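You operate a simulated robot arm through the tools that you are given. There is no shell and no other tool. Be economical: measure what you need, move in short steps, check, and stop when the job is done.

You run a simulated two-armed robot. Do the job below in one go: nothing can be reset, and whatever is moved stays where it is left.

JOB
Stir the batter smooth, then start the timer for 30 minutes.
Fine: hold the bowl while you stir; wooden spoon back in the utensil pot.

It is judged by the outcome, as a careful person would: the job done as asked, and still so three seconds after it is handed in. It fails if anything else is knocked over, pushed out of place, dropped, spilled or broken.

ROBOT AND FRAMES
Two 6-joint arms with two-finger parallel grippers on one trunk, on a base that drives. Base frame: it is fixed to the floor where the robot stands at the start and does not move with it; the origin is under the middle of the robot, x ahead of it, y to its left, z up. Units: m, degrees, N and s.
The left shoulder is at the start at [0.06, 0.187, 1.172], the right one opposite. With the tool pointing down near the work surface each hand reaches from about 0.24 to 0.62 m from the robot's upright axis, wherever it stands, measured 20 degrees to its own side. Payload 1.57 kg a hand.
The TCP of each hand is the grasp point between the finger pads, 0.03 m short of the fingertips. In the tool frame z runs along the fingers and y along their closing line. Largest opening 0.11 m; finger width 0.024, thickness 0.012; the body of the gripper, 0.048 by 0.112 m, starts 0.078 m behind the TCP.
Orientation is told as [roll, pitch, yaw] about the base's x, y, z axes, in that order, counted from this pose: with the fingers straight down and closing along the base's y, the tool's x points along the base's -x, its y along +y and its z along -z.

CONTROLS
- The arms move only by the tool jog_arm. It takes "left_increments", "right_increments" or both (then of equal length, played together; a hand with none holds still); each is a list of rows, each an object (a shift or turn left out is 0, a gripper value left out holds the last) with "linear": the shift along the tool's x, y, z in units of 200 mm (1.0 is 200 mm), a list of three; "dr": the turn, a rotation vector about the tool's x, y, z in units of 120 degrees (1.0 is 120 degrees), a list of three; "jaw": the finger opening in m, from 0 to 0.11. In form: [{"linear": [dx, dy, dz], "dr": [wx, wy, wz], "jaw": jaw}, ...]. A call has 1 to 12 rows; each row is the pose to reach, as a shift and turn from the pose commanded when the call began, along the tool's axes at that moment. A call with a number of a shift or a turn outside -1 to 1 is refused whole. A row lasts 0.2 s, in which the tool goes at most 0.05 m and 8.6 degrees; a call with a longer step from one row to the next is refused whole, and so is a gripper value outside its range. A pose out of reach is approached as far as the arm can. The call stops where the force on the tool passes 90 N (or 10 N more than at its start, if that is more) or the arm is blocked; 0.2 s more then pass. Each finger travels about 0.153 m/s and halts on what it meets, pressing with about 24 N; the grip force reading is that of the motor and also rises with nothing between the fingers. The clock runs only during rows and for 0.2 s after the last one: add rows that repeat a pose to give the fingers time. It gives the time, the measured TCP pose, the force on the tool (base axes), the opening and the grip force at its end, in the units of the frame above (readings bear some noise), with the torque about the TCP (base axes, N m) and any sound that the robot's microphone picked up.
- Cameras (640 x 400 px; columns grow to the right, rows downward): "scene" is now at [0.0081, 0.0137, 1.7036]; the picture's right is [0.20, -0.98, 0.00], its down [-0.82, -0.16, -0.55] and it looks along [0.54, 0.11, -0.84] (base axes); focal length 283 px, centre (320, 200). "left" rides on the left gripper at [0.07, -0.016, -0.141] in its tool frame; the picture's right is [0.23, 0.97, 0.00], its down [-0.86, 0.20, -0.48] and it looks along [-0.47, 0.11, 0.88] (tool axes); focal length 222 px, centre (320, 200). "right" rides on the right gripper at [0.07, 0.016, -0.141] in its tool frame; the picture's right is [-0.23, 0.97, 0.00], its down [-0.86, -0.20, -0.48] and it looks along [-0.47, -0.11, 0.88] (tool axes); focal length 222 px, centre (320, 200).
- capture(camera): a new picture of that camera. The clock stands still meanwhile.
- move_column(by): slides the trunk up (or, below 0, down) by that many m; the arms and the scene camera ride with it, the base frame stays. It gives what a move gives, with no picture.
- steer(legs): drives the robot by 1 to 6 legs, each [ahead, left, turn to the left] in m, m and degrees, along the robot's own axes; the way and the turn of a leg run together, so that a leg with both is an arc; at most 1.5 m and 180 degrees a leg. The arms and the cameras ride along, it lands a little off, and it stops where it bumps. It gives what a move gives.
- aim_head(pan, tilt): turns the head with the scene camera to pan (to the left, within 86 degrees either way) and tilt (down, from -29 to 69), counted from straight ahead of the robot. It gives what a move gives.
- point_at(camera, pixels): for up to 12 pixels [column, row] of the newest picture of that camera ("zoom" is the newest enlarged one), the place [x, y, z] in the base frame of the surface seen there, good to about 0.002 m. The clock stands still meanwhile.
- zoom(camera, box): a new picture of the part [left, top, right, bottom] of that camera's present view, enlarged. The clock stands still meanwhile.
- close_job(): hands the job in; it is judged then, once.

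Go step by step. Measure first, check grasps and placings, and put right what went wrong. The budget is 80 turns and 62 pictures, counting those below and the enlarged ones. Unless the task says otherwise, let go and move clear before handing in, and close with one line.

The tools are called after "Request:" as name(argument=value, ...) on one line, values as JSON. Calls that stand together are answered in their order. jog_arm: Moves the arms, as the interface text tells. Its arguments: {"type":"object","properties":{"left_increments":{"type":"array","items":{"type":"object","properties":{"linear":{"type":"array","items":{"type":"number"}},"dr":{"type":"array","items":{"type":"number"}},"jaw":{"type":"number"}}}},"right_increments":{"type":"array","items":{"type":"object","properties":{"linear":{"type":"array","items":{"type":"number"}},"dr":{"type":"array","items":{"type":"number"}},"jaw":{"type":"number"}}}}},"required":[]} The other tools are called the same way: move_column (by) slides the trunk up or down; steer (legs) drives the base; aim_head (pan, tilt) turns the head that bears the scene camera; capture (camera) takes a picture; point_at (camera, pixels) gives the place of the surface under pixels of a picture; zoom (camera, box) takes an enlarged picture of a part of a camera's view; close_job () hands the job in.

At the start:

```text
clock: 0.0
left_tool_pos: [0.4076, 0.3633, 1.2035]
left_orientation: [0.0, -0.1, 0.0]
left_contact_force: [-0.7, -0.1, -0.3]
left_wrist_torque: [-0.03, -0.02, 0.04]
left_width: 0.1102
left_grasp_force: 0.1
right_tool_pos: [0.2817, 0.0041, 1.2097]
right_orientation: [0.0, 0.0, 0.0]
right_contact_force: [1.0, -0.1, 0.0]
right_wrist_torque: [0.04, 0.01, -0.03]
right_width: 0.11
right_grasp_force: 0.0
trunk travel left (down, up): [-0.8, 0.19]
robot x, y, heading: [0.0034, -0.0003, 0.2]
head pan, tilt: [11.3, 56.9]
```

scene: 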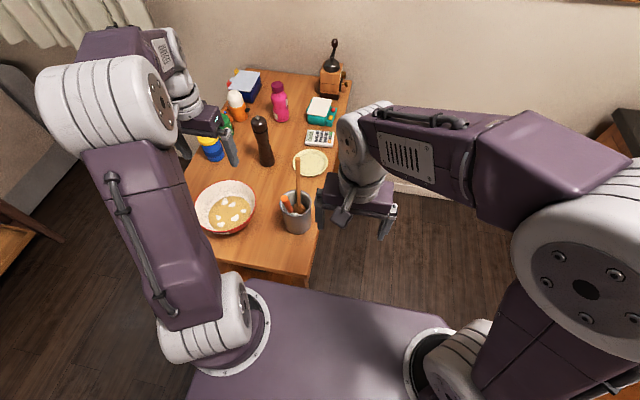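
right: 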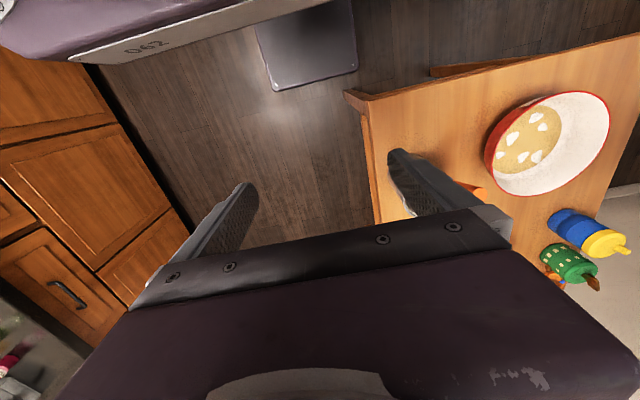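
left: 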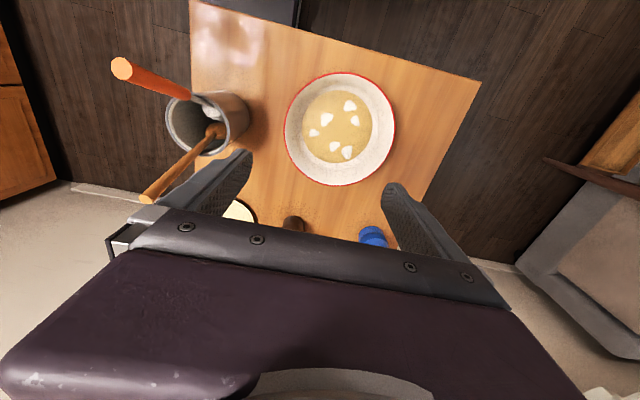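

The scene shows the bowl at about (226,207), the utensil pot at (297,210), and a timer-like teal thing at (320,110) plus a calculator-like thing at (320,138). I'll zoom in to identify them before measuring.

Request:
zoom(camera="scene", box=[180, 130, 340, 250])

Request:
zoom(camera="scene", box=[200, 30, 360, 150])

Request:
point_at(camera="scene", pixels=[[226, 214], [196, 207], [256, 210], [230, 182], [223, 236], [297, 160], [298, 190], [285, 210], [312, 212], [268, 190], [320, 110], [320, 138]])

```text
3.33 times, centred on (260, 190) of scene
```

zoom: 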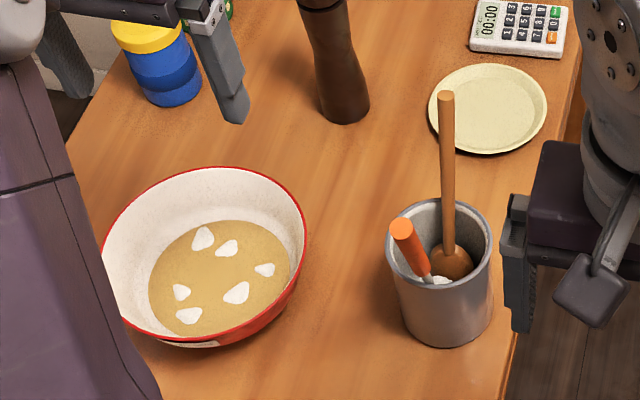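

```text
3.33 times, centred on (280, 90) of scene
```

zoom: 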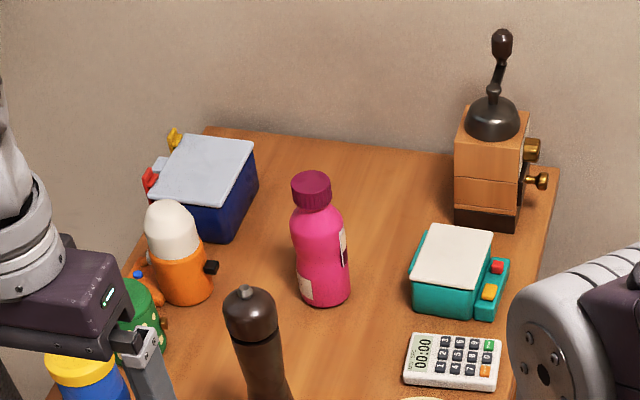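

```text
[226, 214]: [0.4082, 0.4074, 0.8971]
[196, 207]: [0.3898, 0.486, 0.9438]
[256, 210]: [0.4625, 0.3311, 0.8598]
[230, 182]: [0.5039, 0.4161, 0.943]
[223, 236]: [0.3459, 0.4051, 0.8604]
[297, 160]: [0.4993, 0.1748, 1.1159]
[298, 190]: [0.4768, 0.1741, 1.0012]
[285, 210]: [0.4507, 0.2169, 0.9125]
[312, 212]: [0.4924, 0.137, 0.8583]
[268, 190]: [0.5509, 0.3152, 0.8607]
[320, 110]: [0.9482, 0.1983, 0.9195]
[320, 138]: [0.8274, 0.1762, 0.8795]
```

The keypad timer is at (320,138), and the wooden spoon is the tall brown handle leaning toward +x. I'd like the robot about 0.28 m further left so the bowl is on the left hand's side, so I'll check the floor and the table front first.

Request:
point_at(camera="scene", pixels=[[50, 235], [10, 265], [215, 268], [300, 275], [320, 220], [350, 85], [200, 290], [300, 290], [450, 260], [100, 220], [245, 262], [340, 290]])

Request:
aim_head(pan=60, tilt=50)

Request:
capture(camera="scene")

```text
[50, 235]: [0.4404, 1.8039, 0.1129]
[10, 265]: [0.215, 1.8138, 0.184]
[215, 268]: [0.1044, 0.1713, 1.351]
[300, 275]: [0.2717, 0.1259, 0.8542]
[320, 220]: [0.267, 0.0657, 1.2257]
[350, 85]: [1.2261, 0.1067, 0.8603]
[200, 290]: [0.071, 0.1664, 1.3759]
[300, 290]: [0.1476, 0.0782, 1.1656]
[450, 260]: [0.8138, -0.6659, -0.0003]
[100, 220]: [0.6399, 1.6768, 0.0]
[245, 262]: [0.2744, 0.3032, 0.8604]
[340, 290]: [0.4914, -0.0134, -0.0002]
```

```text
clock: 1.2
left_tool_pos: [0.408, 0.3639, 1.2043]
left_orientation: [0.0, 0.0, 0.0]
left_contact_force: [-0.2, -0.5, 0.9]
left_wrist_torque: [-0.02, -0.04, -0.01]
left_width: 0.11
left_grasp_force: 0.0
right_tool_pos: [0.2821, 0.0041, 1.2073]
right_orientation: [-0.1, 0.0, 0.0]
right_contact_force: [0.3, 1.1, -0.3]
right_wrist_torque: [-0.05, 0.05, -0.02]
right_width: 0.1099
right_grasp_force: 0.0
trunk travel left (down, up): [-0.8, 0.19]
robot x, y, heading: [-0.0011, -0.003, 0.2]
head pan, tilt: [60.0, 50.0]
```

```text
56 pictures are left
```

scene: 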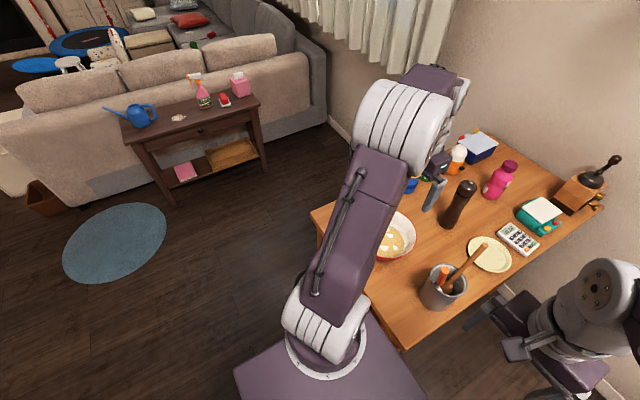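

The floor to the left is clear and the table front edge is at x≈0.27. I'll drive 0.30 m left and aim the head at the work area.

Request:
steer(legs=[[0, 0.3, 0]])

Request:
aim_head(pan=0, tilt=55)

Request:
capture(camera="scene")

Request:
capture(camera="right")

```text
clock: 3.2
left_tool_pos: [0.4109, 0.6577, 1.2042]
left_orientation: [0.1, 0.1, -0.2]
left_contact_force: [0.4, -0.2, 0.0]
left_wrist_torque: [0.0, 0.03, -0.02]
left_width: 0.1101
left_grasp_force: 0.0
right_tool_pos: [0.281, 0.2986, 1.2097]
right_orientation: [0.1, 0.0, -0.2]
right_contact_force: [-0.2, 0.1, -0.2]
right_wrist_torque: [0.02, 0.0, 0.07]
right_width: 0.1101
right_grasp_force: 0.1
trunk travel left (down, up): [-0.8, 0.19]
robot x, y, heading: [0.002, 0.295, -0.3]
head pan, tilt: [60.0, 50.0]
```

```text
clock: 4.5
left_tool_pos: [0.409, 0.6605, 1.2035]
left_orientation: [0.0, 0.0, -0.2]
left_contact_force: [-0.1, 0.1, -0.1]
left_wrist_torque: [-0.01, -0.01, -0.01]
left_width: 0.1099
left_grasp_force: 0.0
right_tool_pos: [0.2818, 0.3008, 1.2085]
right_orientation: [0.0, 0.0, -0.1]
right_contact_force: [-0.7, -0.6, 0.0]
right_wrist_torque: [-0.02, 0.01, 0.02]
right_width: 0.1098
right_grasp_force: 0.0
trunk travel left (down, up): [-0.8, 0.19]
robot x, y, heading: [0.0004, 0.2969, -0.3]
head pan, tilt: [0.0, 55.0]
```

```text
55 pictures are left
```

scene: 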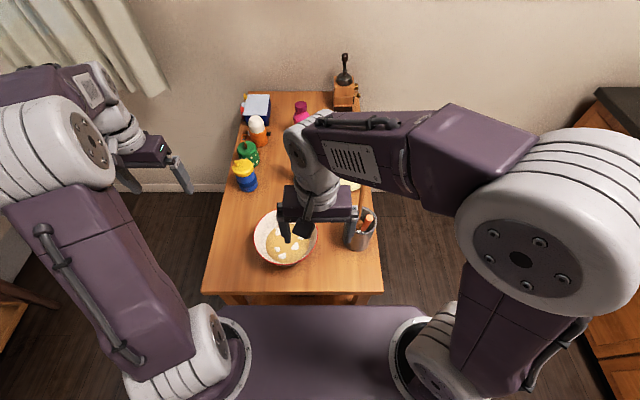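

```text
54 pictures are left
```

right: 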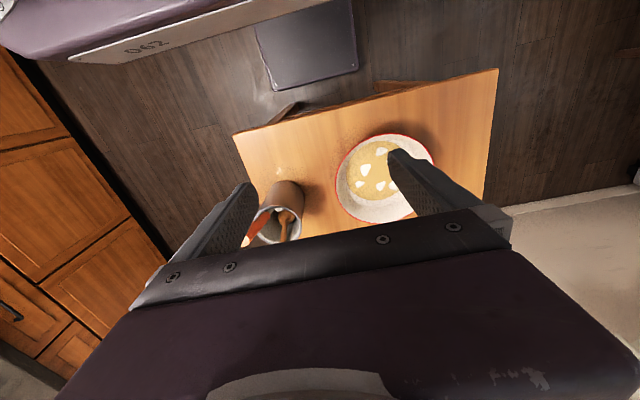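

The right hand blocks the scene view of the pot, so I'll move it 0.2 m to the right, still high, and look again.

Request:
jog_arm(right_increments=[{"linear": [0, -0.25, 0]}, {"linear": [0, -0.5, 0]}, {"linear": [0, -0.75, 0]}, {"linear": [0, -1, 0]}])

Request:
zoom(camera="scene", box=[240, 160, 400, 280])

```text
clock: 5.5
left_tool_pos: [0.4091, 0.6581, 1.2038]
left_orientation: [0.1, 0.1, -0.3]
left_contact_force: [0.5, 1.0, 0.5]
left_wrist_torque: [0.07, 0.04, 0.0]
left_width: 0.11
left_grasp_force: 0.0
right_tool_pos: [0.2821, 0.1004, 1.2074]
right_orientation: [0.1, 0.0, -0.1]
right_contact_force: [-0.2, 0.7, 0.4]
right_wrist_torque: [0.0, -0.02, -0.02]
right_width: 0.1101
right_grasp_force: 0.0
trunk travel left (down, up): [-0.8, 0.19]
robot x, y, heading: [0.0011, 0.298, -0.2]
head pan, tilt: [0.0, 55.0]
```

```text
3.33 times, centred on (320, 220) of scene
```

zoom: 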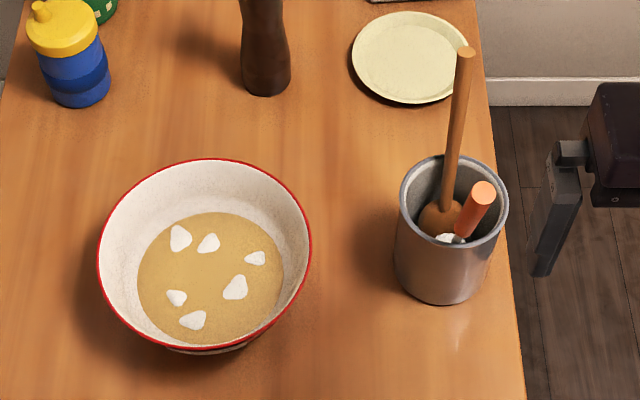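

The zoom shows the spoon handle from (465,52) to (445,205), and the spatula's orange grip at (482,190). I'll measure those along with the pot rim and bowl.

Request:
point_at(camera="zoom", pixels=[[465, 50], [458, 110], [450, 170], [446, 200], [440, 220], [483, 190], [465, 230], [403, 200], [505, 215], [455, 156], [450, 246], [440, 300]])

Request:
point_at(camera="zoom", pixels=[[98, 258], [309, 245], [210, 159], [200, 347], [120, 205], [290, 205], [210, 300], [160, 230], [270, 300], [210, 215], [180, 347], [210, 180]])

```text
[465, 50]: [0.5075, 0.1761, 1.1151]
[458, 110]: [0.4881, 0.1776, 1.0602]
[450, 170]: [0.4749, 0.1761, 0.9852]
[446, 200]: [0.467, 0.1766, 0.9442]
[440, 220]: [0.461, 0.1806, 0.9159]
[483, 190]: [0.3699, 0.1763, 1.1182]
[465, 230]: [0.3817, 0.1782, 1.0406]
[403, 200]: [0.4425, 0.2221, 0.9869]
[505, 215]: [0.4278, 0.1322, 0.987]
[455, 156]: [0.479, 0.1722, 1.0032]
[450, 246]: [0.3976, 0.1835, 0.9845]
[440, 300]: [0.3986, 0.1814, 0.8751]
```

```text
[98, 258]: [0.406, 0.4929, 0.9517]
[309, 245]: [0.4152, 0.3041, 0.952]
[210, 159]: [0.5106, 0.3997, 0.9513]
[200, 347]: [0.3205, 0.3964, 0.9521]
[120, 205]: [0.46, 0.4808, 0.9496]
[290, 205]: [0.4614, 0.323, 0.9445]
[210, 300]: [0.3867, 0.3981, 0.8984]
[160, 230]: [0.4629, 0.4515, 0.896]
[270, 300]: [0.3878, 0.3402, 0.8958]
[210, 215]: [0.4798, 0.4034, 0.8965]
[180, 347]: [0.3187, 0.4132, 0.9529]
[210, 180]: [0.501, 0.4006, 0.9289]
```

Bowl: centre (0.4155, 0.398), rim radius 0.095, rim z 0.952, batter z 0.897. Pot: centre (0.438, 0.177), rim z 0.986. The spoon handle leans 13° toward +x, with its top at (0.507, 0.176, 1.115). I'll bring the left hand above the bowl's left rim tilted 30° along the wall, and the right hand toward the spoon tilted 13°.

Request:
jog_arm(left_increments=[{"linear": [-0.005, -0.104, 0.146], "dr": [0.042, 0, 0], "jaw": 0.06}, {"linear": [-0.011, -0.207, 0.293], "dr": [0.083, 0, 0]}, {"linear": [-0.016, -0.311, 0.439], "dr": [0.125, 0, 0]}, {"linear": [-0.022, -0.415, 0.586], "dr": [0.167, 0, 0]}, {"linear": [-0.027, -0.519, 0.732], "dr": [0.208, 0, 0]}, {"linear": [-0.0325, -0.6225, 0.8785], "dr": [0.25, 0, 0]}], right_increments=[{"linear": [-0.158, 0.064, 0], "dr": [0, 0.018, 0], "jaw": 0.05}, {"linear": [-0.317, 0.128, 0], "dr": [0, 0.037, 0]}, {"linear": [-0.475, 0.192, 0], "dr": [0, 0.055, 0]}, {"linear": [-0.633, 0.256, 0], "dr": [0, 0.073, 0]}, {"linear": [-0.792, 0.32, 0], "dr": [0, 0.092, 0]}, {"linear": [-0.95, 0.384, 0], "dr": [0, 0.11, 0]}])

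Request:
capture(camera="scene")

Request:
capture(camera="left")

Request:
capture(camera="right")

```text
clock: 6.9
left_tool_pos: [0.4176, 0.5352, 1.0258]
left_orientation: [-30.1, 0.1, -0.1]
left_contact_force: [-0.1, 0.2, 0.0]
left_wrist_torque: [-0.03, -0.01, -0.04]
left_width: 0.0603
left_grasp_force: 0.1
right_tool_pos: [0.4742, 0.1778, 1.209]
right_orientation: [-0.1, 13.5, -0.2]
right_contact_force: [1.5, 0.2, 0.3]
right_wrist_torque: [-0.04, 0.05, -0.02]
right_width: 0.05
right_grasp_force: 0.1
trunk travel left (down, up): [-0.8, 0.19]
robot x, y, heading: [-0.0002, 0.2981, -0.3]
head pan, tilt: [0.0, 55.0]
```

```text
52 pictures are left
```

scene: 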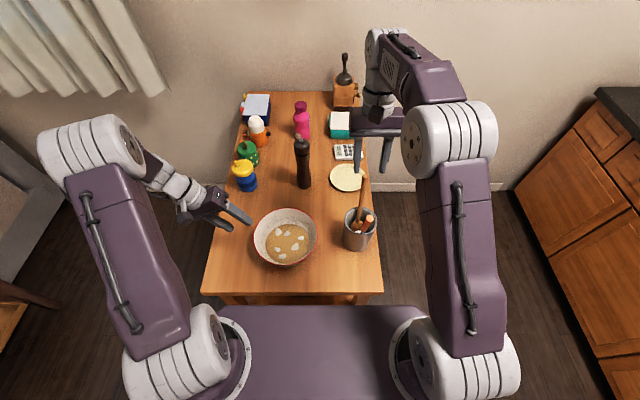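

```text
51 pictures are left
```

left: 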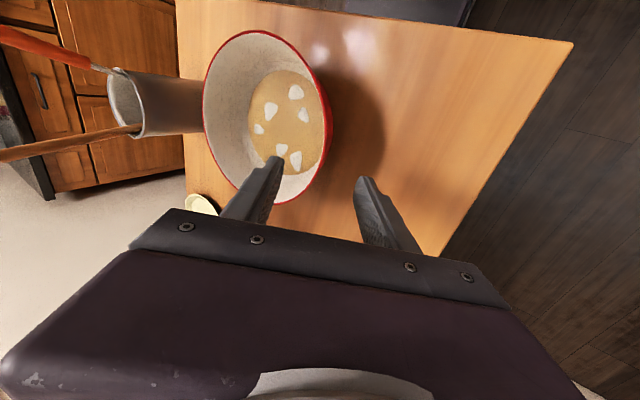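

```text
50 pictures are left
```

right: 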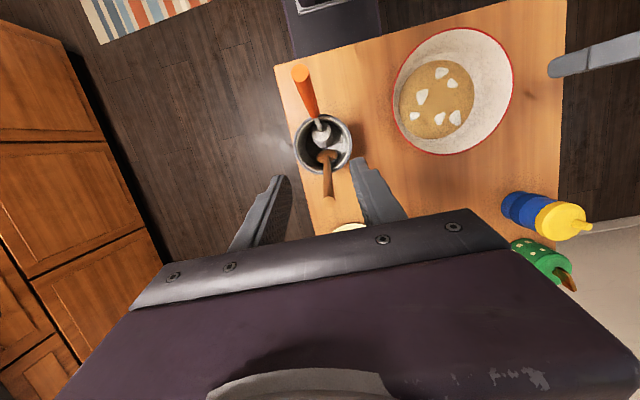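

Both pre-poses are good. I'll check the handle position with the right camera (the spoon handle runs (325,155)–(330,197)), and the rim points near the left fingers.

Request:
point_at(camera="right", pixels=[[328, 190], [328, 180], [326, 165], [303, 72]])

Request:
point_at(camera="left", pixels=[[328, 130], [320, 170], [300, 195], [285, 185]])

```text
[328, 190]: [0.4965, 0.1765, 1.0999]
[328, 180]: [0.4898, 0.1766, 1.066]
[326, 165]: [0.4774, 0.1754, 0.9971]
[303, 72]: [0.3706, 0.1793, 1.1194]
```

```text
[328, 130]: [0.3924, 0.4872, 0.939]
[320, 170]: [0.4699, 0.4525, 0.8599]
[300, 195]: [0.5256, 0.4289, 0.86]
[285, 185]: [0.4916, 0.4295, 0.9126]
```

Handle and rim readings agree with the estimates. I'll move the right hand forward and then down along the handle, and the left hand down along the bowl wall, both with jaws open.

Request:
jog_arm(left_increments=[{"linear": [0, 0, 0.08]}, {"linear": [0, 0, 0.16]}, {"linear": [0, 0, 0.24]}, {"linear": [0, 0, 0.32]}, {"linear": [0, 0, 0.4]}, {"linear": [0, 0, 0.49]}], right_increments=[{"linear": [-0.133, 0, 0]}, {"linear": [-0.2665, 0, 0]}, {"linear": [-0.2665, 0, 0.17]}, {"linear": [-0.2665, 0, 0.34]}, {"linear": [-0.2665, 0, 0.51]}, {"linear": [-0.2665, 0, 0.6775]}])

Request:
capture(camera="left")

Request:
capture(camera="right")

```text
clock: 8.3
left_tool_pos: [0.4153, 0.4845, 0.9429]
left_orientation: [-30.0, 0.0, -0.2]
left_contact_force: [0.0, -0.3, 0.5]
left_wrist_torque: [0.01, 0.01, -0.01]
left_width: 0.0601
left_grasp_force: 0.0
right_tool_pos: [0.4911, 0.1769, 1.0651]
right_orientation: [0.0, 13.2, -0.2]
right_contact_force: [0.4, 0.2, -0.3]
right_wrist_torque: [0.0, -0.02, -0.03]
right_width: 0.0501
right_grasp_force: 0.0
right hand out of reach, approached as far as the arm can: row 2
trunk travel left (down, up): [-0.8, 0.19]
robot x, y, heading: [0.0014, 0.2988, -0.4]
head pan, tilt: [0.0, 55.0]
```

```text
49 pictures are left
```

left: 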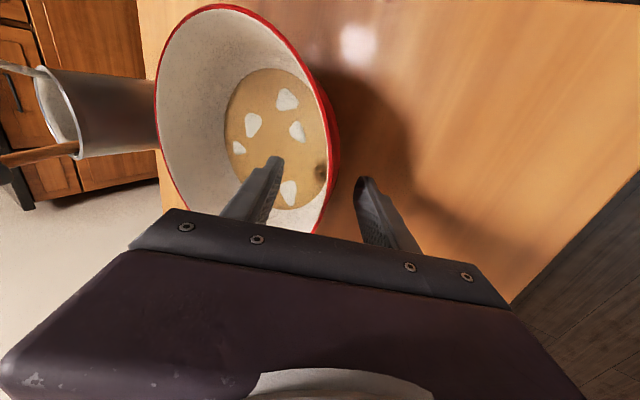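

```text
48 pictures are left
```

right: 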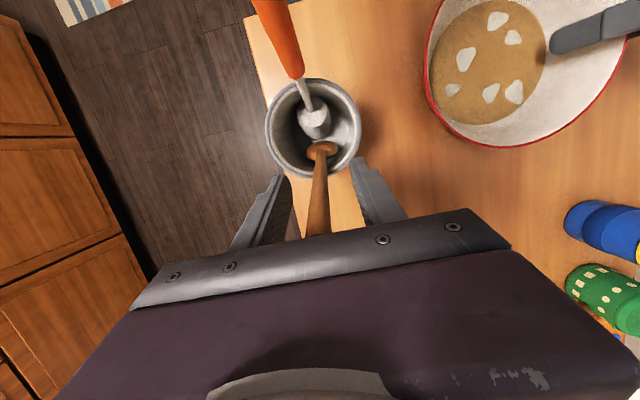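

Both fingertip pairs straddle their targets: the handle at (318,200) is between the right fingers, and the bowl rim is between the left ones. I'll close both grippers.

Request:
jog_arm(left_increments=[{"jaw": 0.03}, {"jaw": 0.0}, {"jaw": 0.0}, {"jaw": 0.0}], right_increments=[{"jaw": 0.02}, {"jaw": 0.0}, {"jaw": 0.0}, {"jaw": 0.0}])

Request:
zoom(camera="scene", box=[220, 130, 400, 265])

```text
clock: 9.3
left_tool_pos: [0.4147, 0.4854, 0.9436]
left_orientation: [-30.0, 0.0, -0.2]
left_contact_force: [0.9, -0.4, -2.9]
left_wrist_torque: [0.29, 0.01, 0.01]
left_width: 0.0054
left_grasp_force: 24.0
right_tool_pos: [0.492, 0.1776, 1.0654]
right_orientation: [0.0, 13.3, -0.2]
right_contact_force: [-2.4, -1.2, 0.2]
right_wrist_torque: [-0.05, 0.13, 0.01]
right_width: 0.0131
right_grasp_force: 24.3
trunk travel left (down, up): [-0.8, 0.19]
robot x, y, heading: [0.0025, 0.2965, -0.3]
head pan, tilt: [0.0, 55.0]
```

```text
2.96 times, centred on (310, 198) of scene
```

zoom: 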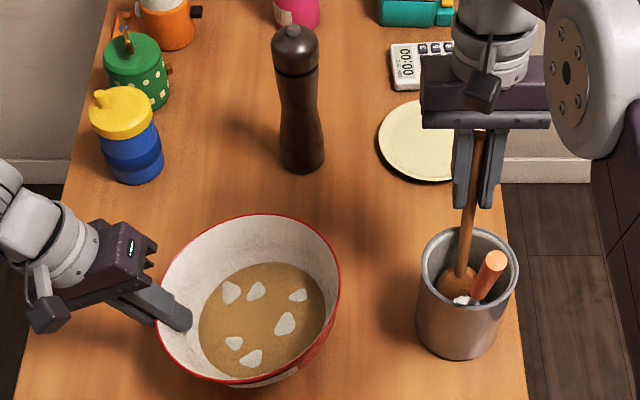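

Both grips hold (left 5 mm on the rim, right 13 mm on the handle). I'll lift the spoon along its axis and then straight up.

Request:
jog_arm(right_increments=[{"linear": [0, 0, -0.08]}, {"linear": [0, 0, -0.16]}, {"linear": [0, 0, -0.25]}, {"linear": [0.028, 0, -0.372]}, {"linear": [0.057, 0, -0.494]}, {"linear": [0.085, 0, -0.615]}, {"linear": [0.114, 0, -0.737]}, {"linear": [0.114, 0, -0.737]}])

Request:
zoom(camera="scene", box=[220, 130, 400, 265])

Request:
capture(camera="right")

```text
clock: 11.1
left_tool_pos: [0.4149, 0.4855, 0.943]
left_orientation: [-30.0, 0.0, -0.2]
left_contact_force: [-0.1, -0.1, -3.1]
left_wrist_torque: [0.27, 0.03, -0.03]
left_width: 0.0055
left_grasp_force: 23.9
right_tool_pos: [0.5045, 0.1774, 1.2138]
right_orientation: [-0.1, 13.2, -0.2]
right_contact_force: [0.3, -0.3, -0.4]
right_wrist_torque: [-0.02, 0.02, -0.03]
right_width: 0.013
right_grasp_force: 24.1
trunk travel left (down, up): [-0.8, 0.19]
robot x, y, heading: [0.0033, 0.2993, -0.3]
head pan, tilt: [0.0, 55.0]
```

```text
2.96 times, centred on (310, 198) of scene
```

zoom: 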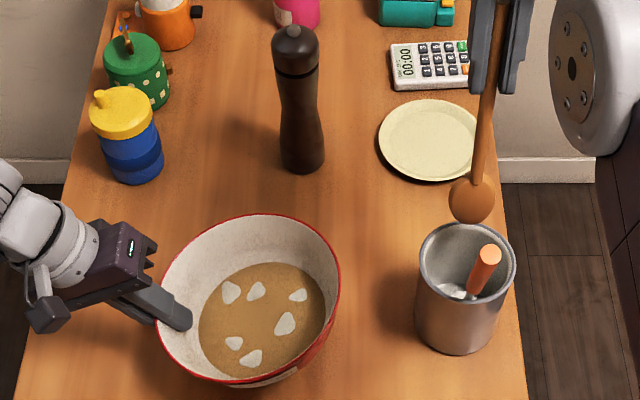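

```text
45 pictures are left
```

right: 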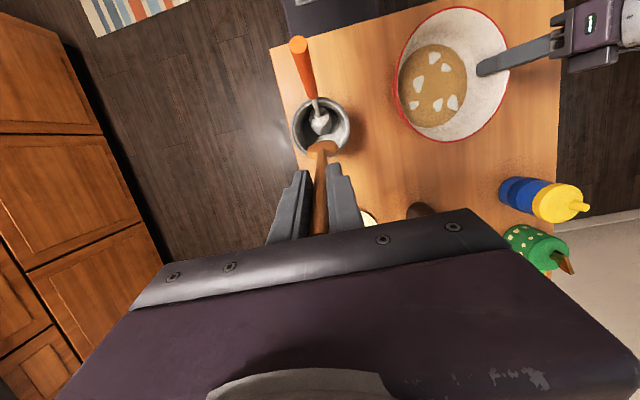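

The spoon is out, with its head at (472,200) in the zoom. I'll measure where the tip is.

Request:
point_at(camera="zoom", pixels=[[471, 221], [471, 200], [478, 180], [484, 150], [487, 110]])

```text
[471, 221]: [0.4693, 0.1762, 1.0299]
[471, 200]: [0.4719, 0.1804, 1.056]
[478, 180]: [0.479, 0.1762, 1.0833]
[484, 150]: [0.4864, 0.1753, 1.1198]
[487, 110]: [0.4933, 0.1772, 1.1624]
```

The tip sits at TCP + (−0.036, 0, −0.188). I'll carry the spoon toward the bowl, keeping the tip above the rim (0.952).

Request:
jog_arm(right_increments=[{"linear": [0.051, 0.19, 0.012]}, {"linear": [0.102, 0.38, 0.024]}, {"linear": [0.154, 0.57, 0.036]}, {"linear": [0.205, 0.76, 0.048]}, {"linear": [0.256, 0.95, 0.06]}, {"linear": [0.21, 0.95, 0.255]}])

Request:
capture(camera="scene")

```text
clock: 12.5
left_tool_pos: [0.4155, 0.4862, 0.9419]
left_orientation: [-30.0, 0.1, -0.3]
left_contact_force: [0.2, 0.5, -2.5]
left_wrist_torque: [0.29, 0.03, 0.0]
left_width: 0.0052
left_grasp_force: 24.0
right_tool_pos: [0.4561, 0.3693, 1.1728]
right_orientation: [-0.1, 13.5, -0.2]
right_contact_force: [-0.2, 0.0, -0.3]
right_wrist_torque: [-0.01, 0.03, 0.01]
right_width: 0.0129
right_grasp_force: 23.5
right hand out of reach, approached as far as the arm can: row 5
trunk travel left (down, up): [-0.8, 0.19]
robot x, y, heading: [0.0004, 0.2985, -0.3]
head pan, tilt: [0.0, 55.0]
```

```text
44 pictures are left
```

scene: 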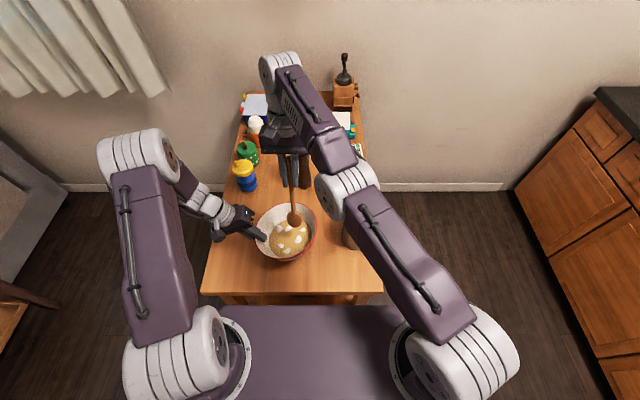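

The spoon is over the bowl. I'll centre it and lower slowly until the tip is in the batter (tip z≈0.885), watching the force.

Request:
jog_arm(right_increments=[{"linear": [0.02, 0.146, 0.0]}, {"linear": [0.0, 0.146, 0.085]}, {"linear": [-0.02, 0.146, 0.17]}, {"linear": [-0.04, 0.146, 0.255]}, {"linear": [-0.058, 0.146, 0.34]}, {"linear": [-0.078, 0.146, 0.42]}, {"linear": [-0.095, 0.146, 0.49]}, {"linear": [-0.095, 0.146, 0.49]}])

Request:
zoom(camera="scene", box=[220, 130, 400, 265])

Request:
capture(camera="left")

```text
clock: 14.3
left_tool_pos: [0.4148, 0.4855, 0.9423]
left_orientation: [-30.0, 0.1, -0.3]
left_contact_force: [0.3, -4.3, -15.0]
left_wrist_torque: [1.08, 0.14, -0.02]
left_width: 0.0066
left_grasp_force: 23.6
right_tool_pos: [0.449, 0.3978, 1.0744]
right_orientation: [0.1, 13.2, -0.1]
right_contact_force: [-0.1, 3.4, 10.6]
right_wrist_torque: [0.73, 0.31, -0.09]
right_width: 0.0133
right_grasp_force: 24.2
right hand out of reach, approached as far as the arm can: row 1
trunk travel left (down, up): [-0.8, 0.19]
robot x, y, heading: [0.0029, 0.298, -0.1]
head pan, tilt: [0.0, 55.0]
```

```text
2.96 times, centred on (310, 198) of scene
```

zoom: 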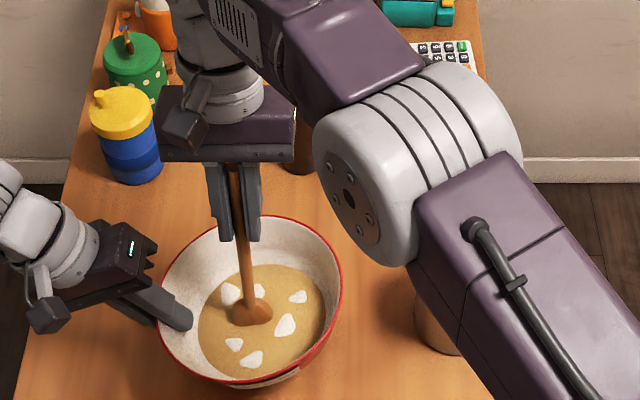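

```text
42 pictures are left
```

left: 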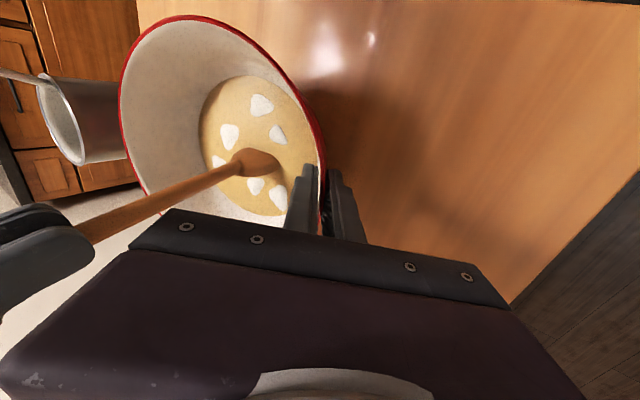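

The right hand reads 10.6 N upward, so the spoon is pressing on the bowl floor. I'll raise it about 5 mm and recheck.

Request:
jog_arm(right_increments=[{"linear": [0.005, 0, -0.024]}, {"linear": [0.005, 0, -0.024]}])

Request:
zoom(camera="scene", box=[250, 195, 330, 255])

```text
clock: 14.9
left_tool_pos: [0.416, 0.4858, 0.9441]
left_orientation: [-29.9, 0.0, -0.1]
left_contact_force: [0.3, 0.4, -2.9]
left_wrist_torque: [0.27, 0.04, -0.01]
left_width: 0.0055
left_grasp_force: 24.0
right_tool_pos: [0.4499, 0.397, 1.078]
right_orientation: [-0.2, 13.3, -0.2]
right_contact_force: [-0.3, 0.2, -1.2]
right_wrist_torque: [-0.03, 0.01, 0.0]
right_width: 0.0131
right_grasp_force: 24.5
trunk travel left (down, up): [-0.8, 0.19]
robot x, y, heading: [0.0019, 0.3001, -0.4]
head pan, tilt: [0.0, 55.0]
```

```text
6.67 times, centred on (290, 225) of scene
```

zoom: 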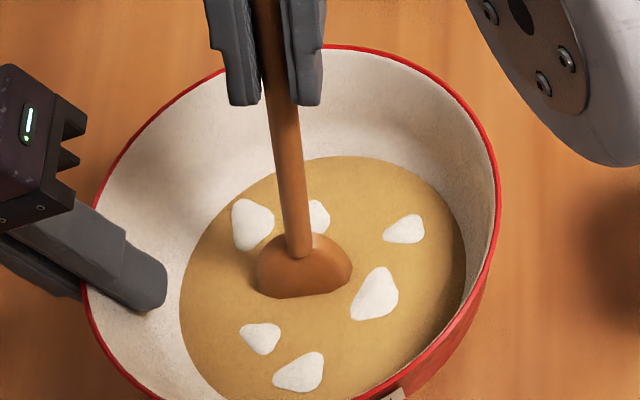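

The spoon now floats free in the batter with the lumps around it. I'll stir one lap of radius 28 mm while the left hand holds the rim.

Request:
jog_arm(right_increments=[{"linear": [-0.1364, 0, -0.0319]}, {"linear": [-0.1104, 0.0823, -0.0258]}, {"linear": [-0.0422, 0.1331, -0.0099]}, {"linear": [0.0422, 0.1331, 0.0099]}, {"linear": [0.1104, 0.0823, 0.0258]}, {"linear": [0.1364, 0, 0.0319]}, {"linear": [0.1104, -0.0823, 0.0258]}, {"linear": [0.0422, -0.1331, 0.0099]}, {"linear": [-0.0422, -0.1331, -0.0099]}, {"linear": [-0.1104, -0.0823, -0.0258]}, {"linear": [-0.1364, 0, -0.0319]}, {"linear": [0, 0, 0]}])

Request:
zoom(camera="scene", box=[250, 195, 330, 255])

```text
clock: 17.5
left_tool_pos: [0.4149, 0.4862, 0.9449]
left_orientation: [-30.0, -0.2, -0.2]
left_contact_force: [0.4, -0.5, -3.9]
left_wrist_torque: [0.28, 0.01, 0.04]
left_width: 0.005
left_grasp_force: 24.2
right_tool_pos: [0.4472, 0.3968, 1.0785]
right_orientation: [0.0, 13.1, 0.0]
right_contact_force: [-0.2, -0.5, -0.6]
right_wrist_torque: [0.01, -0.03, 0.0]
right_width: 0.0129
right_grasp_force: 23.3
right hand out of reach, approached as far as the arm can: row 1, 2, 3, 11
trunk travel left (down, up): [-0.8, 0.19]
robot x, y, heading: [0.0013, 0.2977, -0.5]
head pan, tilt: [0.0, 55.0]
```

```text
6.67 times, centred on (290, 225) of scene
```

zoom: 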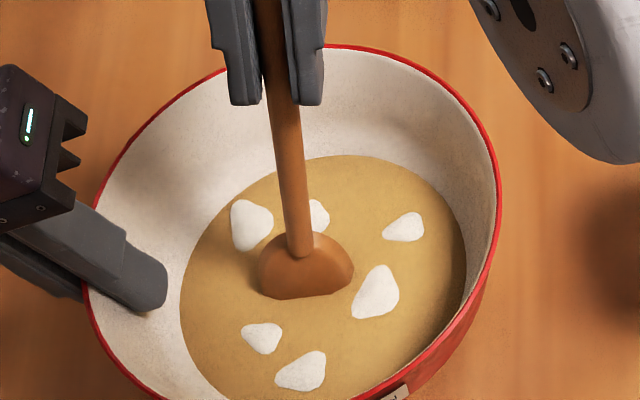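

Rows 1–3 and 11 were out of reach because of the tilt, and the lumps remain. I'll turn the spoon upright about its tip, which brings the hand closer to the robot.

Request:
jog_arm(right_increments=[{"linear": [0.058, 0.002, 0.006], "dr": [0, -0.037, 0]}, {"linear": [0.117, 0.005, 0.013], "dr": [0, -0.073, 0]}, {"linear": [0.175, 0.007, 0.0205], "dr": [0, -0.11, 0]}, {"linear": [0.175, 0.007, 0.0205], "dr": [0, -0.11, 0]}])

Request:
zoom(camera="scene", box=[250, 195, 330, 255])

```text
clock: 18.5
left_tool_pos: [0.4157, 0.4859, 0.943]
left_orientation: [-30.1, 0.0, -0.2]
left_contact_force: [0.3, 0.0, -2.5]
left_wrist_torque: [0.26, 0.04, -0.01]
left_width: 0.0051
left_grasp_force: 24.1
right_tool_pos: [0.4137, 0.399, 1.0821]
right_orientation: [-0.1, 0.0, -0.2]
right_contact_force: [0.4, -0.1, -0.4]
right_wrist_torque: [0.02, -0.01, 0.01]
right_width: 0.013
right_grasp_force: 23.8
trunk travel left (down, up): [-0.8, 0.19]
robot x, y, heading: [0.003, 0.2986, -0.3]
head pan, tilt: [0.0, 55.0]
```

```text
6.67 times, centred on (290, 225) of scene
```

zoom: 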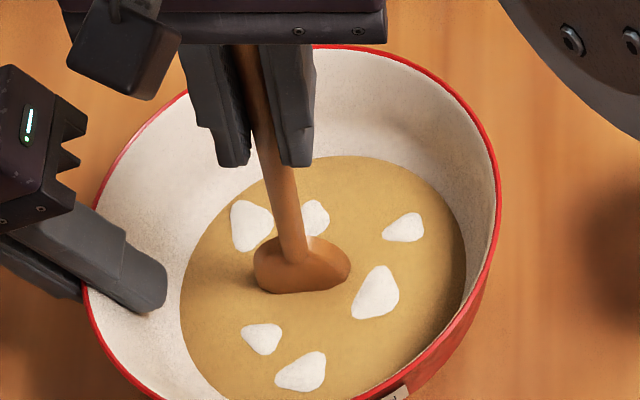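

The spoon is upright and centred. I'll stir with radius 30 mm, now well within reach.

Request:
jog_arm(right_increments=[{"linear": [-0.15, 0, 0.008]}, {"linear": [-0.106, 0.106, 0.008]}, {"linear": [0, 0.15, 0.008]}, {"linear": [0.106, 0.106, 0.008]}, {"linear": [0.15, 0, 0.008]}, {"linear": [0.106, -0.106, 0.008]}, {"linear": [0, -0.15, 0.008]}, {"linear": [-0.106, -0.106, 0.008]}, {"linear": [-0.15, 0, 0.008]}, {"linear": [-0.106, 0.106, 0.008]}, {"linear": [0, 0.15, 0.008]}, {"linear": [0, 0, 0.008]}])

Request:
zoom(camera="scene", box=[250, 195, 330, 255])

```text
clock: 21.1
left_tool_pos: [0.4166, 0.4837, 0.9434]
left_orientation: [-29.9, -0.1, -0.3]
left_contact_force: [-1.1, 0.4, -2.9]
left_wrist_torque: [0.27, 0.03, 0.02]
left_width: 0.0048
left_grasp_force: 23.7
right_tool_pos: [0.4144, 0.3961, 1.0812]
right_orientation: [0.0, 0.1, -0.2]
right_contact_force: [0.2, -0.5, 0.2]
right_wrist_torque: [0.0, -0.02, 0.02]
right_width: 0.0132
right_grasp_force: 24.4
trunk travel left (down, up): [-0.8, 0.19]
robot x, y, heading: [-0.0002, 0.3008, -0.4]
head pan, tilt: [0.0, 55.0]
```

```text
6.67 times, centred on (290, 225) of scene
```

zoom: 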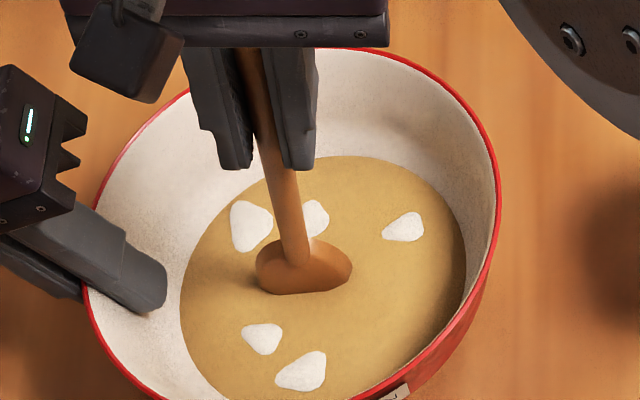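

One lump (formerly at (375,290)) has dissolved, so it's working. I'll do more laps.

Request:
jog_arm(right_increments=[{"linear": [-0.15, 0, 0]}, {"linear": [-0.106, 0.106, 0]}, {"linear": [0, 0.15, 0]}, {"linear": [0.106, 0.106, 0]}, {"linear": [0.15, 0, 0]}, {"linear": [0.106, -0.106, 0]}, {"linear": [0, -0.15, 0]}, {"linear": [-0.106, -0.106, 0]}, {"linear": [-0.15, 0, 0]}, {"linear": [-0.106, 0.106, 0]}, {"linear": [0, 0.15, 0]}, {"linear": [0, 0, 0]}])

Request:
jog_arm(right_increments=[{"linear": [-0.15, 0, 0]}, {"linear": [-0.106, 0.106, 0]}, {"linear": [0, 0.15, 0]}, {"linear": [0.106, 0.106, 0]}, {"linear": [0.15, 0, 0]}, {"linear": [0.106, -0.106, 0]}, {"linear": [0, -0.15, 0]}, {"linear": [-0.106, -0.106, 0]}, {"linear": [-0.15, 0, 0]}, {"linear": [-0.106, 0.106, 0]}, {"linear": [0, 0.15, 0]}, {"linear": [0, 0, 0]}])

Request:
zoom(camera="scene", box=[250, 195, 330, 255])

```text
clock: 23.7
left_tool_pos: [0.4155, 0.4838, 0.9432]
left_orientation: [-30.0, 0.1, -0.3]
left_contact_force: [0.5, 0.7, -2.7]
left_wrist_torque: [0.27, 0.02, 0.0]
left_width: 0.0049
left_grasp_force: 24.3
right_tool_pos: [0.412, 0.3974, 1.0813]
right_orientation: [0.0, 0.1, -0.2]
right_contact_force: [-0.1, 0.2, -0.6]
right_wrist_torque: [0.01, 0.03, 0.03]
right_width: 0.0131
right_grasp_force: 24.5
trunk travel left (down, up): [-0.8, 0.19]
robot x, y, heading: [0.0016, 0.297, -0.1]
head pan, tilt: [0.0, 55.0]
```

```text
clock: 26.3
left_tool_pos: [0.4161, 0.4833, 0.9432]
left_orientation: [-29.8, 0.0, -0.2]
left_contact_force: [0.8, -0.8, -2.8]
left_wrist_torque: [0.28, 0.03, 0.01]
left_width: 0.0046
left_grasp_force: 24.0
right_tool_pos: [0.4113, 0.3988, 1.0809]
right_orientation: [0.0, 0.1, -0.3]
right_contact_force: [0.5, -0.1, -0.9]
right_wrist_torque: [0.04, 0.01, -0.02]
right_width: 0.0132
right_grasp_force: 24.2
trunk travel left (down, up): [-0.8, 0.19]
robot x, y, heading: [-0.0057, 0.3026, -0.1]
head pan, tilt: [0.0, 55.0]
```

```text
6.67 times, centred on (290, 225) of scene
```

zoom: 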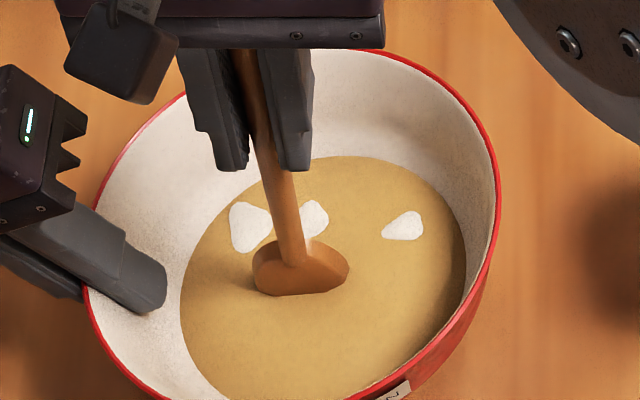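

Three lumps are left, so I'll continue with three more sets.

Request:
jog_arm(right_increments=[{"linear": [-0.15, 0, 0]}, {"linear": [-0.106, 0.106, 0]}, {"linear": [0, 0.15, 0]}, {"linear": [0.106, 0.106, 0]}, {"linear": [0.15, 0, 0]}, {"linear": [0.106, -0.106, 0]}, {"linear": [0, -0.15, 0]}, {"linear": [-0.106, -0.106, 0]}, {"linear": [-0.15, 0, 0]}, {"linear": [-0.106, 0.106, 0]}, {"linear": [0, 0.15, 0]}, {"linear": [0, 0, 0]}])

Request:
jog_arm(right_increments=[{"linear": [-0.15, 0, 0]}, {"linear": [-0.106, 0.106, 0]}, {"linear": [0, 0.15, 0]}, {"linear": [0.106, 0.106, 0]}, {"linear": [0.15, 0, 0]}, {"linear": [0.106, -0.106, 0]}, {"linear": [0, -0.15, 0]}, {"linear": [-0.106, -0.106, 0]}, {"linear": [-0.15, 0, 0]}, {"linear": [-0.106, 0.106, 0]}, {"linear": [0, 0.15, 0]}, {"linear": [0, 0, 0]}])

Request:
zoom(camera="scene", box=[250, 195, 330, 255])

```text
clock: 28.9
left_tool_pos: [0.4163, 0.4837, 0.9429]
left_orientation: [-29.9, 0.1, -0.2]
left_contact_force: [-1.2, 0.3, -3.3]
left_wrist_torque: [0.28, -0.01, -0.01]
left_width: 0.0049
left_grasp_force: 24.5
right_tool_pos: [0.4129, 0.3991, 1.0811]
right_orientation: [0.1, 0.0, -0.2]
right_contact_force: [0.6, 0.2, -0.8]
right_wrist_torque: [0.02, 0.03, 0.01]
right_width: 0.0133
right_grasp_force: 24.6
trunk travel left (down, up): [-0.8, 0.19]
robot x, y, heading: [0.0027, 0.2971, -0.1]
head pan, tilt: [0.0, 55.0]
```

```text
clock: 31.5
left_tool_pos: [0.416, 0.4846, 0.9441]
left_orientation: [-29.9, 0.0, -0.3]
left_contact_force: [0.1, 0.3, -2.6]
left_wrist_torque: [0.29, 0.03, -0.01]
left_width: 0.0042
left_grasp_force: 23.3
right_tool_pos: [0.4144, 0.3977, 1.0808]
right_orientation: [0.1, 0.1, -0.1]
right_contact_force: [0.3, -0.1, 1.0]
right_wrist_torque: [0.0, 0.02, 0.05]
right_width: 0.0128
right_grasp_force: 23.9
trunk travel left (down, up): [-0.8, 0.19]
robot x, y, heading: [-0.0009, 0.2958, -0.0]
head pan, tilt: [0.0, 55.0]
```

```text
6.67 times, centred on (290, 225) of scene
```

zoom: 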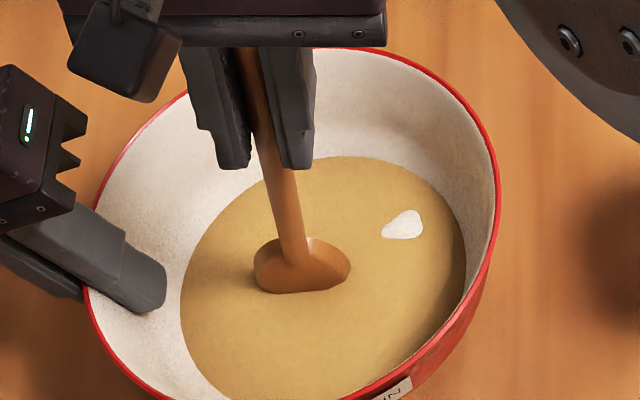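

One lump is left at (403,225). Two more sets should finish it.

Request:
jog_arm(right_increments=[{"linear": [-0.15, 0, 0]}, {"linear": [-0.106, 0.106, 0]}, {"linear": [0, 0.15, 0]}, {"linear": [0.106, 0.106, 0]}, {"linear": [0.15, 0, 0]}, {"linear": [0.106, -0.106, 0]}, {"linear": [0, -0.15, 0]}, {"linear": [-0.106, -0.106, 0]}, {"linear": [-0.15, 0, 0]}, {"linear": [-0.106, 0.106, 0]}, {"linear": [0, 0.15, 0]}, {"linear": [0, 0, 0]}])

Request:
jog_arm(right_increments=[{"linear": [-0.15, 0, 0]}, {"linear": [-0.106, 0.106, 0]}, {"linear": [0, 0.15, 0]}, {"linear": [0.106, 0.106, 0]}, {"linear": [0.15, 0, 0]}, {"linear": [0.106, -0.106, 0]}, {"linear": [0, -0.15, 0]}, {"linear": [-0.106, -0.106, 0]}, {"linear": [-0.15, 0, 0]}, {"linear": [-0.106, 0.106, 0]}, {"linear": [0, 0.15, 0]}, {"linear": [0, 0, 0]}])

Request:
zoom(camera="scene", box=[250, 195, 330, 255])

```text
clock: 34.1
left_tool_pos: [0.416, 0.4843, 0.9422]
left_orientation: [-29.8, -0.1, -0.2]
left_contact_force: [-0.5, -0.7, -2.0]
left_wrist_torque: [0.31, 0.05, 0.02]
left_width: 0.0044
left_grasp_force: 24.0
right_tool_pos: [0.4135, 0.3964, 1.0813]
right_orientation: [0.0, 0.1, -0.3]
right_contact_force: [0.0, -0.5, -0.9]
right_wrist_torque: [0.01, 0.02, 0.03]
right_width: 0.013
right_grasp_force: 23.9
trunk travel left (down, up): [-0.8, 0.19]
robot x, y, heading: [0.0021, 0.2988, -0.3]
head pan, tilt: [0.0, 55.0]
```

```text
clock: 36.7
left_tool_pos: [0.4161, 0.4837, 0.9433]
left_orientation: [-29.8, 0.0, -0.2]
left_contact_force: [0.5, -0.5, -2.2]
left_wrist_torque: [0.26, 0.04, -0.04]
left_width: 0.0042
left_grasp_force: 23.7
right_tool_pos: [0.4119, 0.3964, 1.0812]
right_orientation: [-0.1, 0.1, -0.2]
right_contact_force: [0.0, 0.5, -0.6]
right_wrist_torque: [0.03, 0.03, 0.0]
right_width: 0.0128
right_grasp_force: 24.3
trunk travel left (down, up): [-0.8, 0.19]
robot x, y, heading: [0.0043, 0.2961, -0.2]
head pan, tilt: [0.0, 55.0]
```

```text
6.67 times, centred on (290, 225) of scene
```

zoom: 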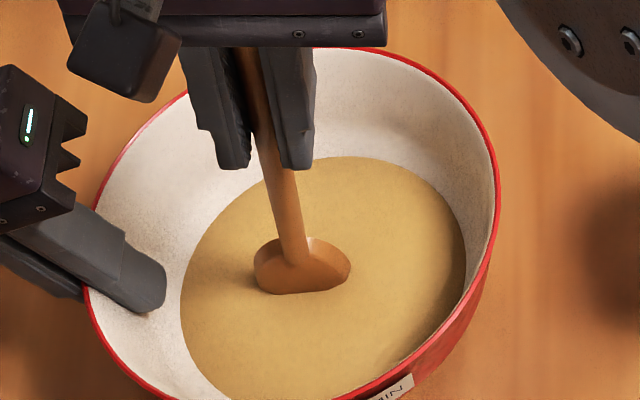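

No lumps are visible now. I'll lift the spoon straight up, pause over the bowl to let it drip, and check the batter.

Request:
jog_arm(right_increments=[{"linear": [0, 0, -0.1]}, {"linear": [0, 0, -0.2]}, {"linear": [0, 0, -0.3]}, {"linear": [0, 0, -0.45]}, {"linear": [0, 0, -0.6]}, {"linear": [0, 0, -0.7]}, {"linear": [0, 0, -0.7]}, {"linear": [0, 0, -0.7]}, {"linear": [0, 0, -0.7]}, {"linear": [0, 0, -0.7]}, {"linear": [0, 0, -0.7]}, {"linear": [0, 0, -0.7]}])

Request:
zoom(camera="scene", box=[220, 150, 400, 285])

Request:
capture(camera="left")

```text
clock: 39.3
left_tool_pos: [0.4157, 0.486, 0.9428]
left_orientation: [-30.0, 0.0, -0.3]
left_contact_force: [0.1, 0.0, -2.9]
left_wrist_torque: [0.27, 0.02, -0.02]
left_width: 0.0039
left_grasp_force: 24.2
right_tool_pos: [0.414, 0.3999, 1.2204]
right_orientation: [0.0, 0.0, -0.2]
right_contact_force: [-0.2, 0.0, -0.7]
right_wrist_torque: [0.01, 0.01, 0.01]
right_width: 0.0131
right_grasp_force: 24.1
trunk travel left (down, up): [-0.8, 0.19]
robot x, y, heading: [-0.0006, 0.2944, -0.3]
head pan, tilt: [0.0, 55.0]
```

```text
2.96 times, centred on (310, 218) of scene
```

zoom: 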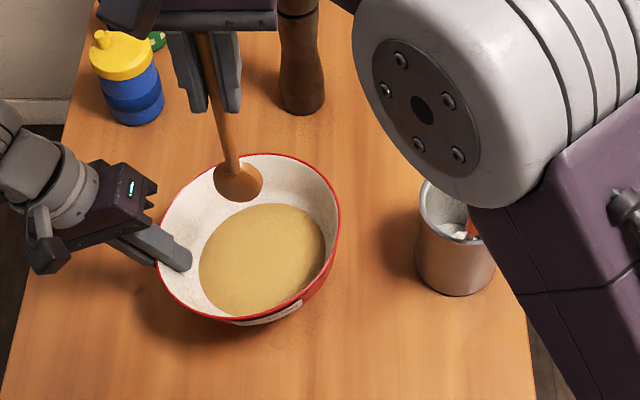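

```text
33 pictures are left
```

left: 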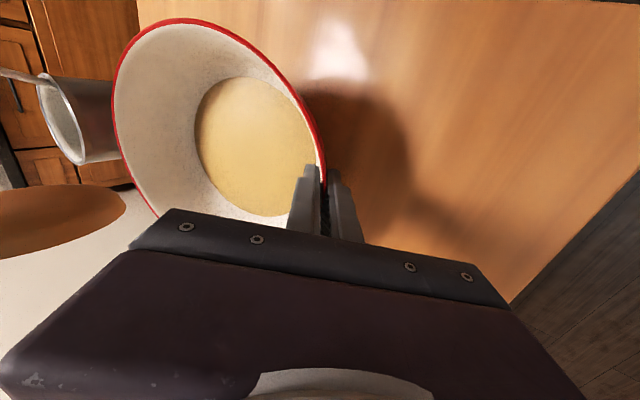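

The batter is smooth. Now I'll take the spoon back toward the pot, re-tilting to the original 13° on the way.

Request:
jog_arm(right_increments=[{"linear": [0, -0.2, 0]}, {"linear": [-0.1, -0.4, 0]}, {"linear": [-0.22, -0.6, 0.005], "dr": [0, 0.03, 0]}, {"linear": [-0.34, -0.8, 0.015], "dr": [0, 0.06, 0]}, {"linear": [-0.45, -1.0, 0.03], "dr": [0, 0.09, 0]}, {"linear": [-0.45, -1.0, 0.03], "dr": [0, 0.11, 0]}, {"linear": [-0.45, -1.0, 0.03], "dr": [0, 0.11, 0]}])

Request:
zoom(camera="scene", box=[220, 150, 400, 285])

```text
clock: 40.9
left_tool_pos: [0.4158, 0.4861, 0.9437]
left_orientation: [-30.0, -0.1, -0.2]
left_contact_force: [-0.1, 0.8, -2.7]
left_wrist_torque: [0.27, 0.03, -0.02]
left_width: 0.004
left_grasp_force: 24.3
right_tool_pos: [0.5017, 0.1985, 1.2146]
right_orientation: [0.0, 13.3, -0.1]
right_contact_force: [0.6, 0.1, -0.7]
right_wrist_torque: [0.02, -0.02, -0.01]
right_width: 0.0129
right_grasp_force: 23.8
trunk travel left (down, up): [-0.8, 0.19]
robot x, y, heading: [0.0005, 0.2996, 0.0]
head pan, tilt: [0.0, 55.0]
```

```text
2.96 times, centred on (310, 218) of scene
```

zoom: 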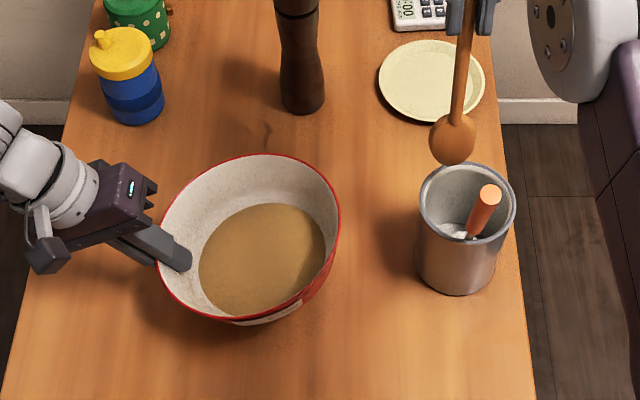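

The spoon head is above the pot with the same grasp. I'll shift −21 mm in y and retrace the insertion.

Request:
jog_arm(right_increments=[{"linear": [0, -0.105, 0]}, {"linear": [0, -0.105, 0]}, {"linear": [-0.031, -0.105, 0.122]}, {"linear": [-0.062, -0.105, 0.244]}, {"linear": [-0.093, -0.105, 0.366]}, {"linear": [-0.124, -0.105, 0.4875]}, {"linear": [-0.124, -0.105, 0.57]}, {"linear": [-0.124, -0.105, 0.65]}, {"linear": [-0.124, -0.105, 0.725]}, {"linear": [-0.124, -0.105, 0.725]}])

Request:
zoom(camera="scene", box=[220, 130, 400, 265])

```text
clock: 43.1
left_tool_pos: [0.4162, 0.4856, 0.9427]
left_orientation: [-30.0, 0.0, -0.2]
left_contact_force: [-0.4, -0.2, -3.6]
left_wrist_torque: [0.27, 0.03, 0.02]
left_width: 0.0038
left_grasp_force: 24.0
right_tool_pos: [0.4939, 0.1776, 1.0676]
right_orientation: [0.0, 13.2, -0.2]
right_contact_force: [0.1, 0.1, 0.6]
right_wrist_torque: [-0.02, -0.02, 0.01]
right_width: 0.0129
right_grasp_force: 23.8
trunk travel left (down, up): [-0.8, 0.19]
robot x, y, heading: [0.0013, 0.2958, -0.3]
head pan, tilt: [0.0, 55.0]
```

```text
2.96 times, centred on (310, 198) of scene
```

zoom: 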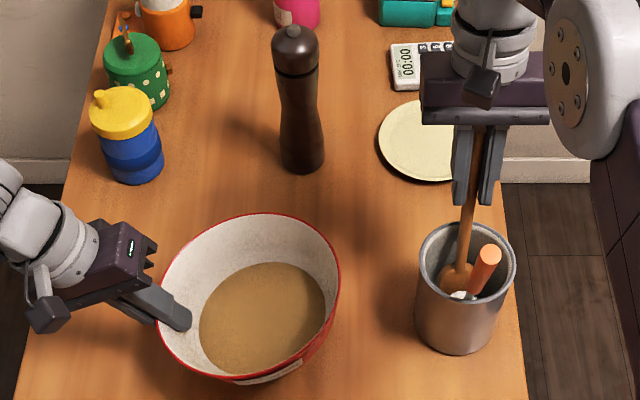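

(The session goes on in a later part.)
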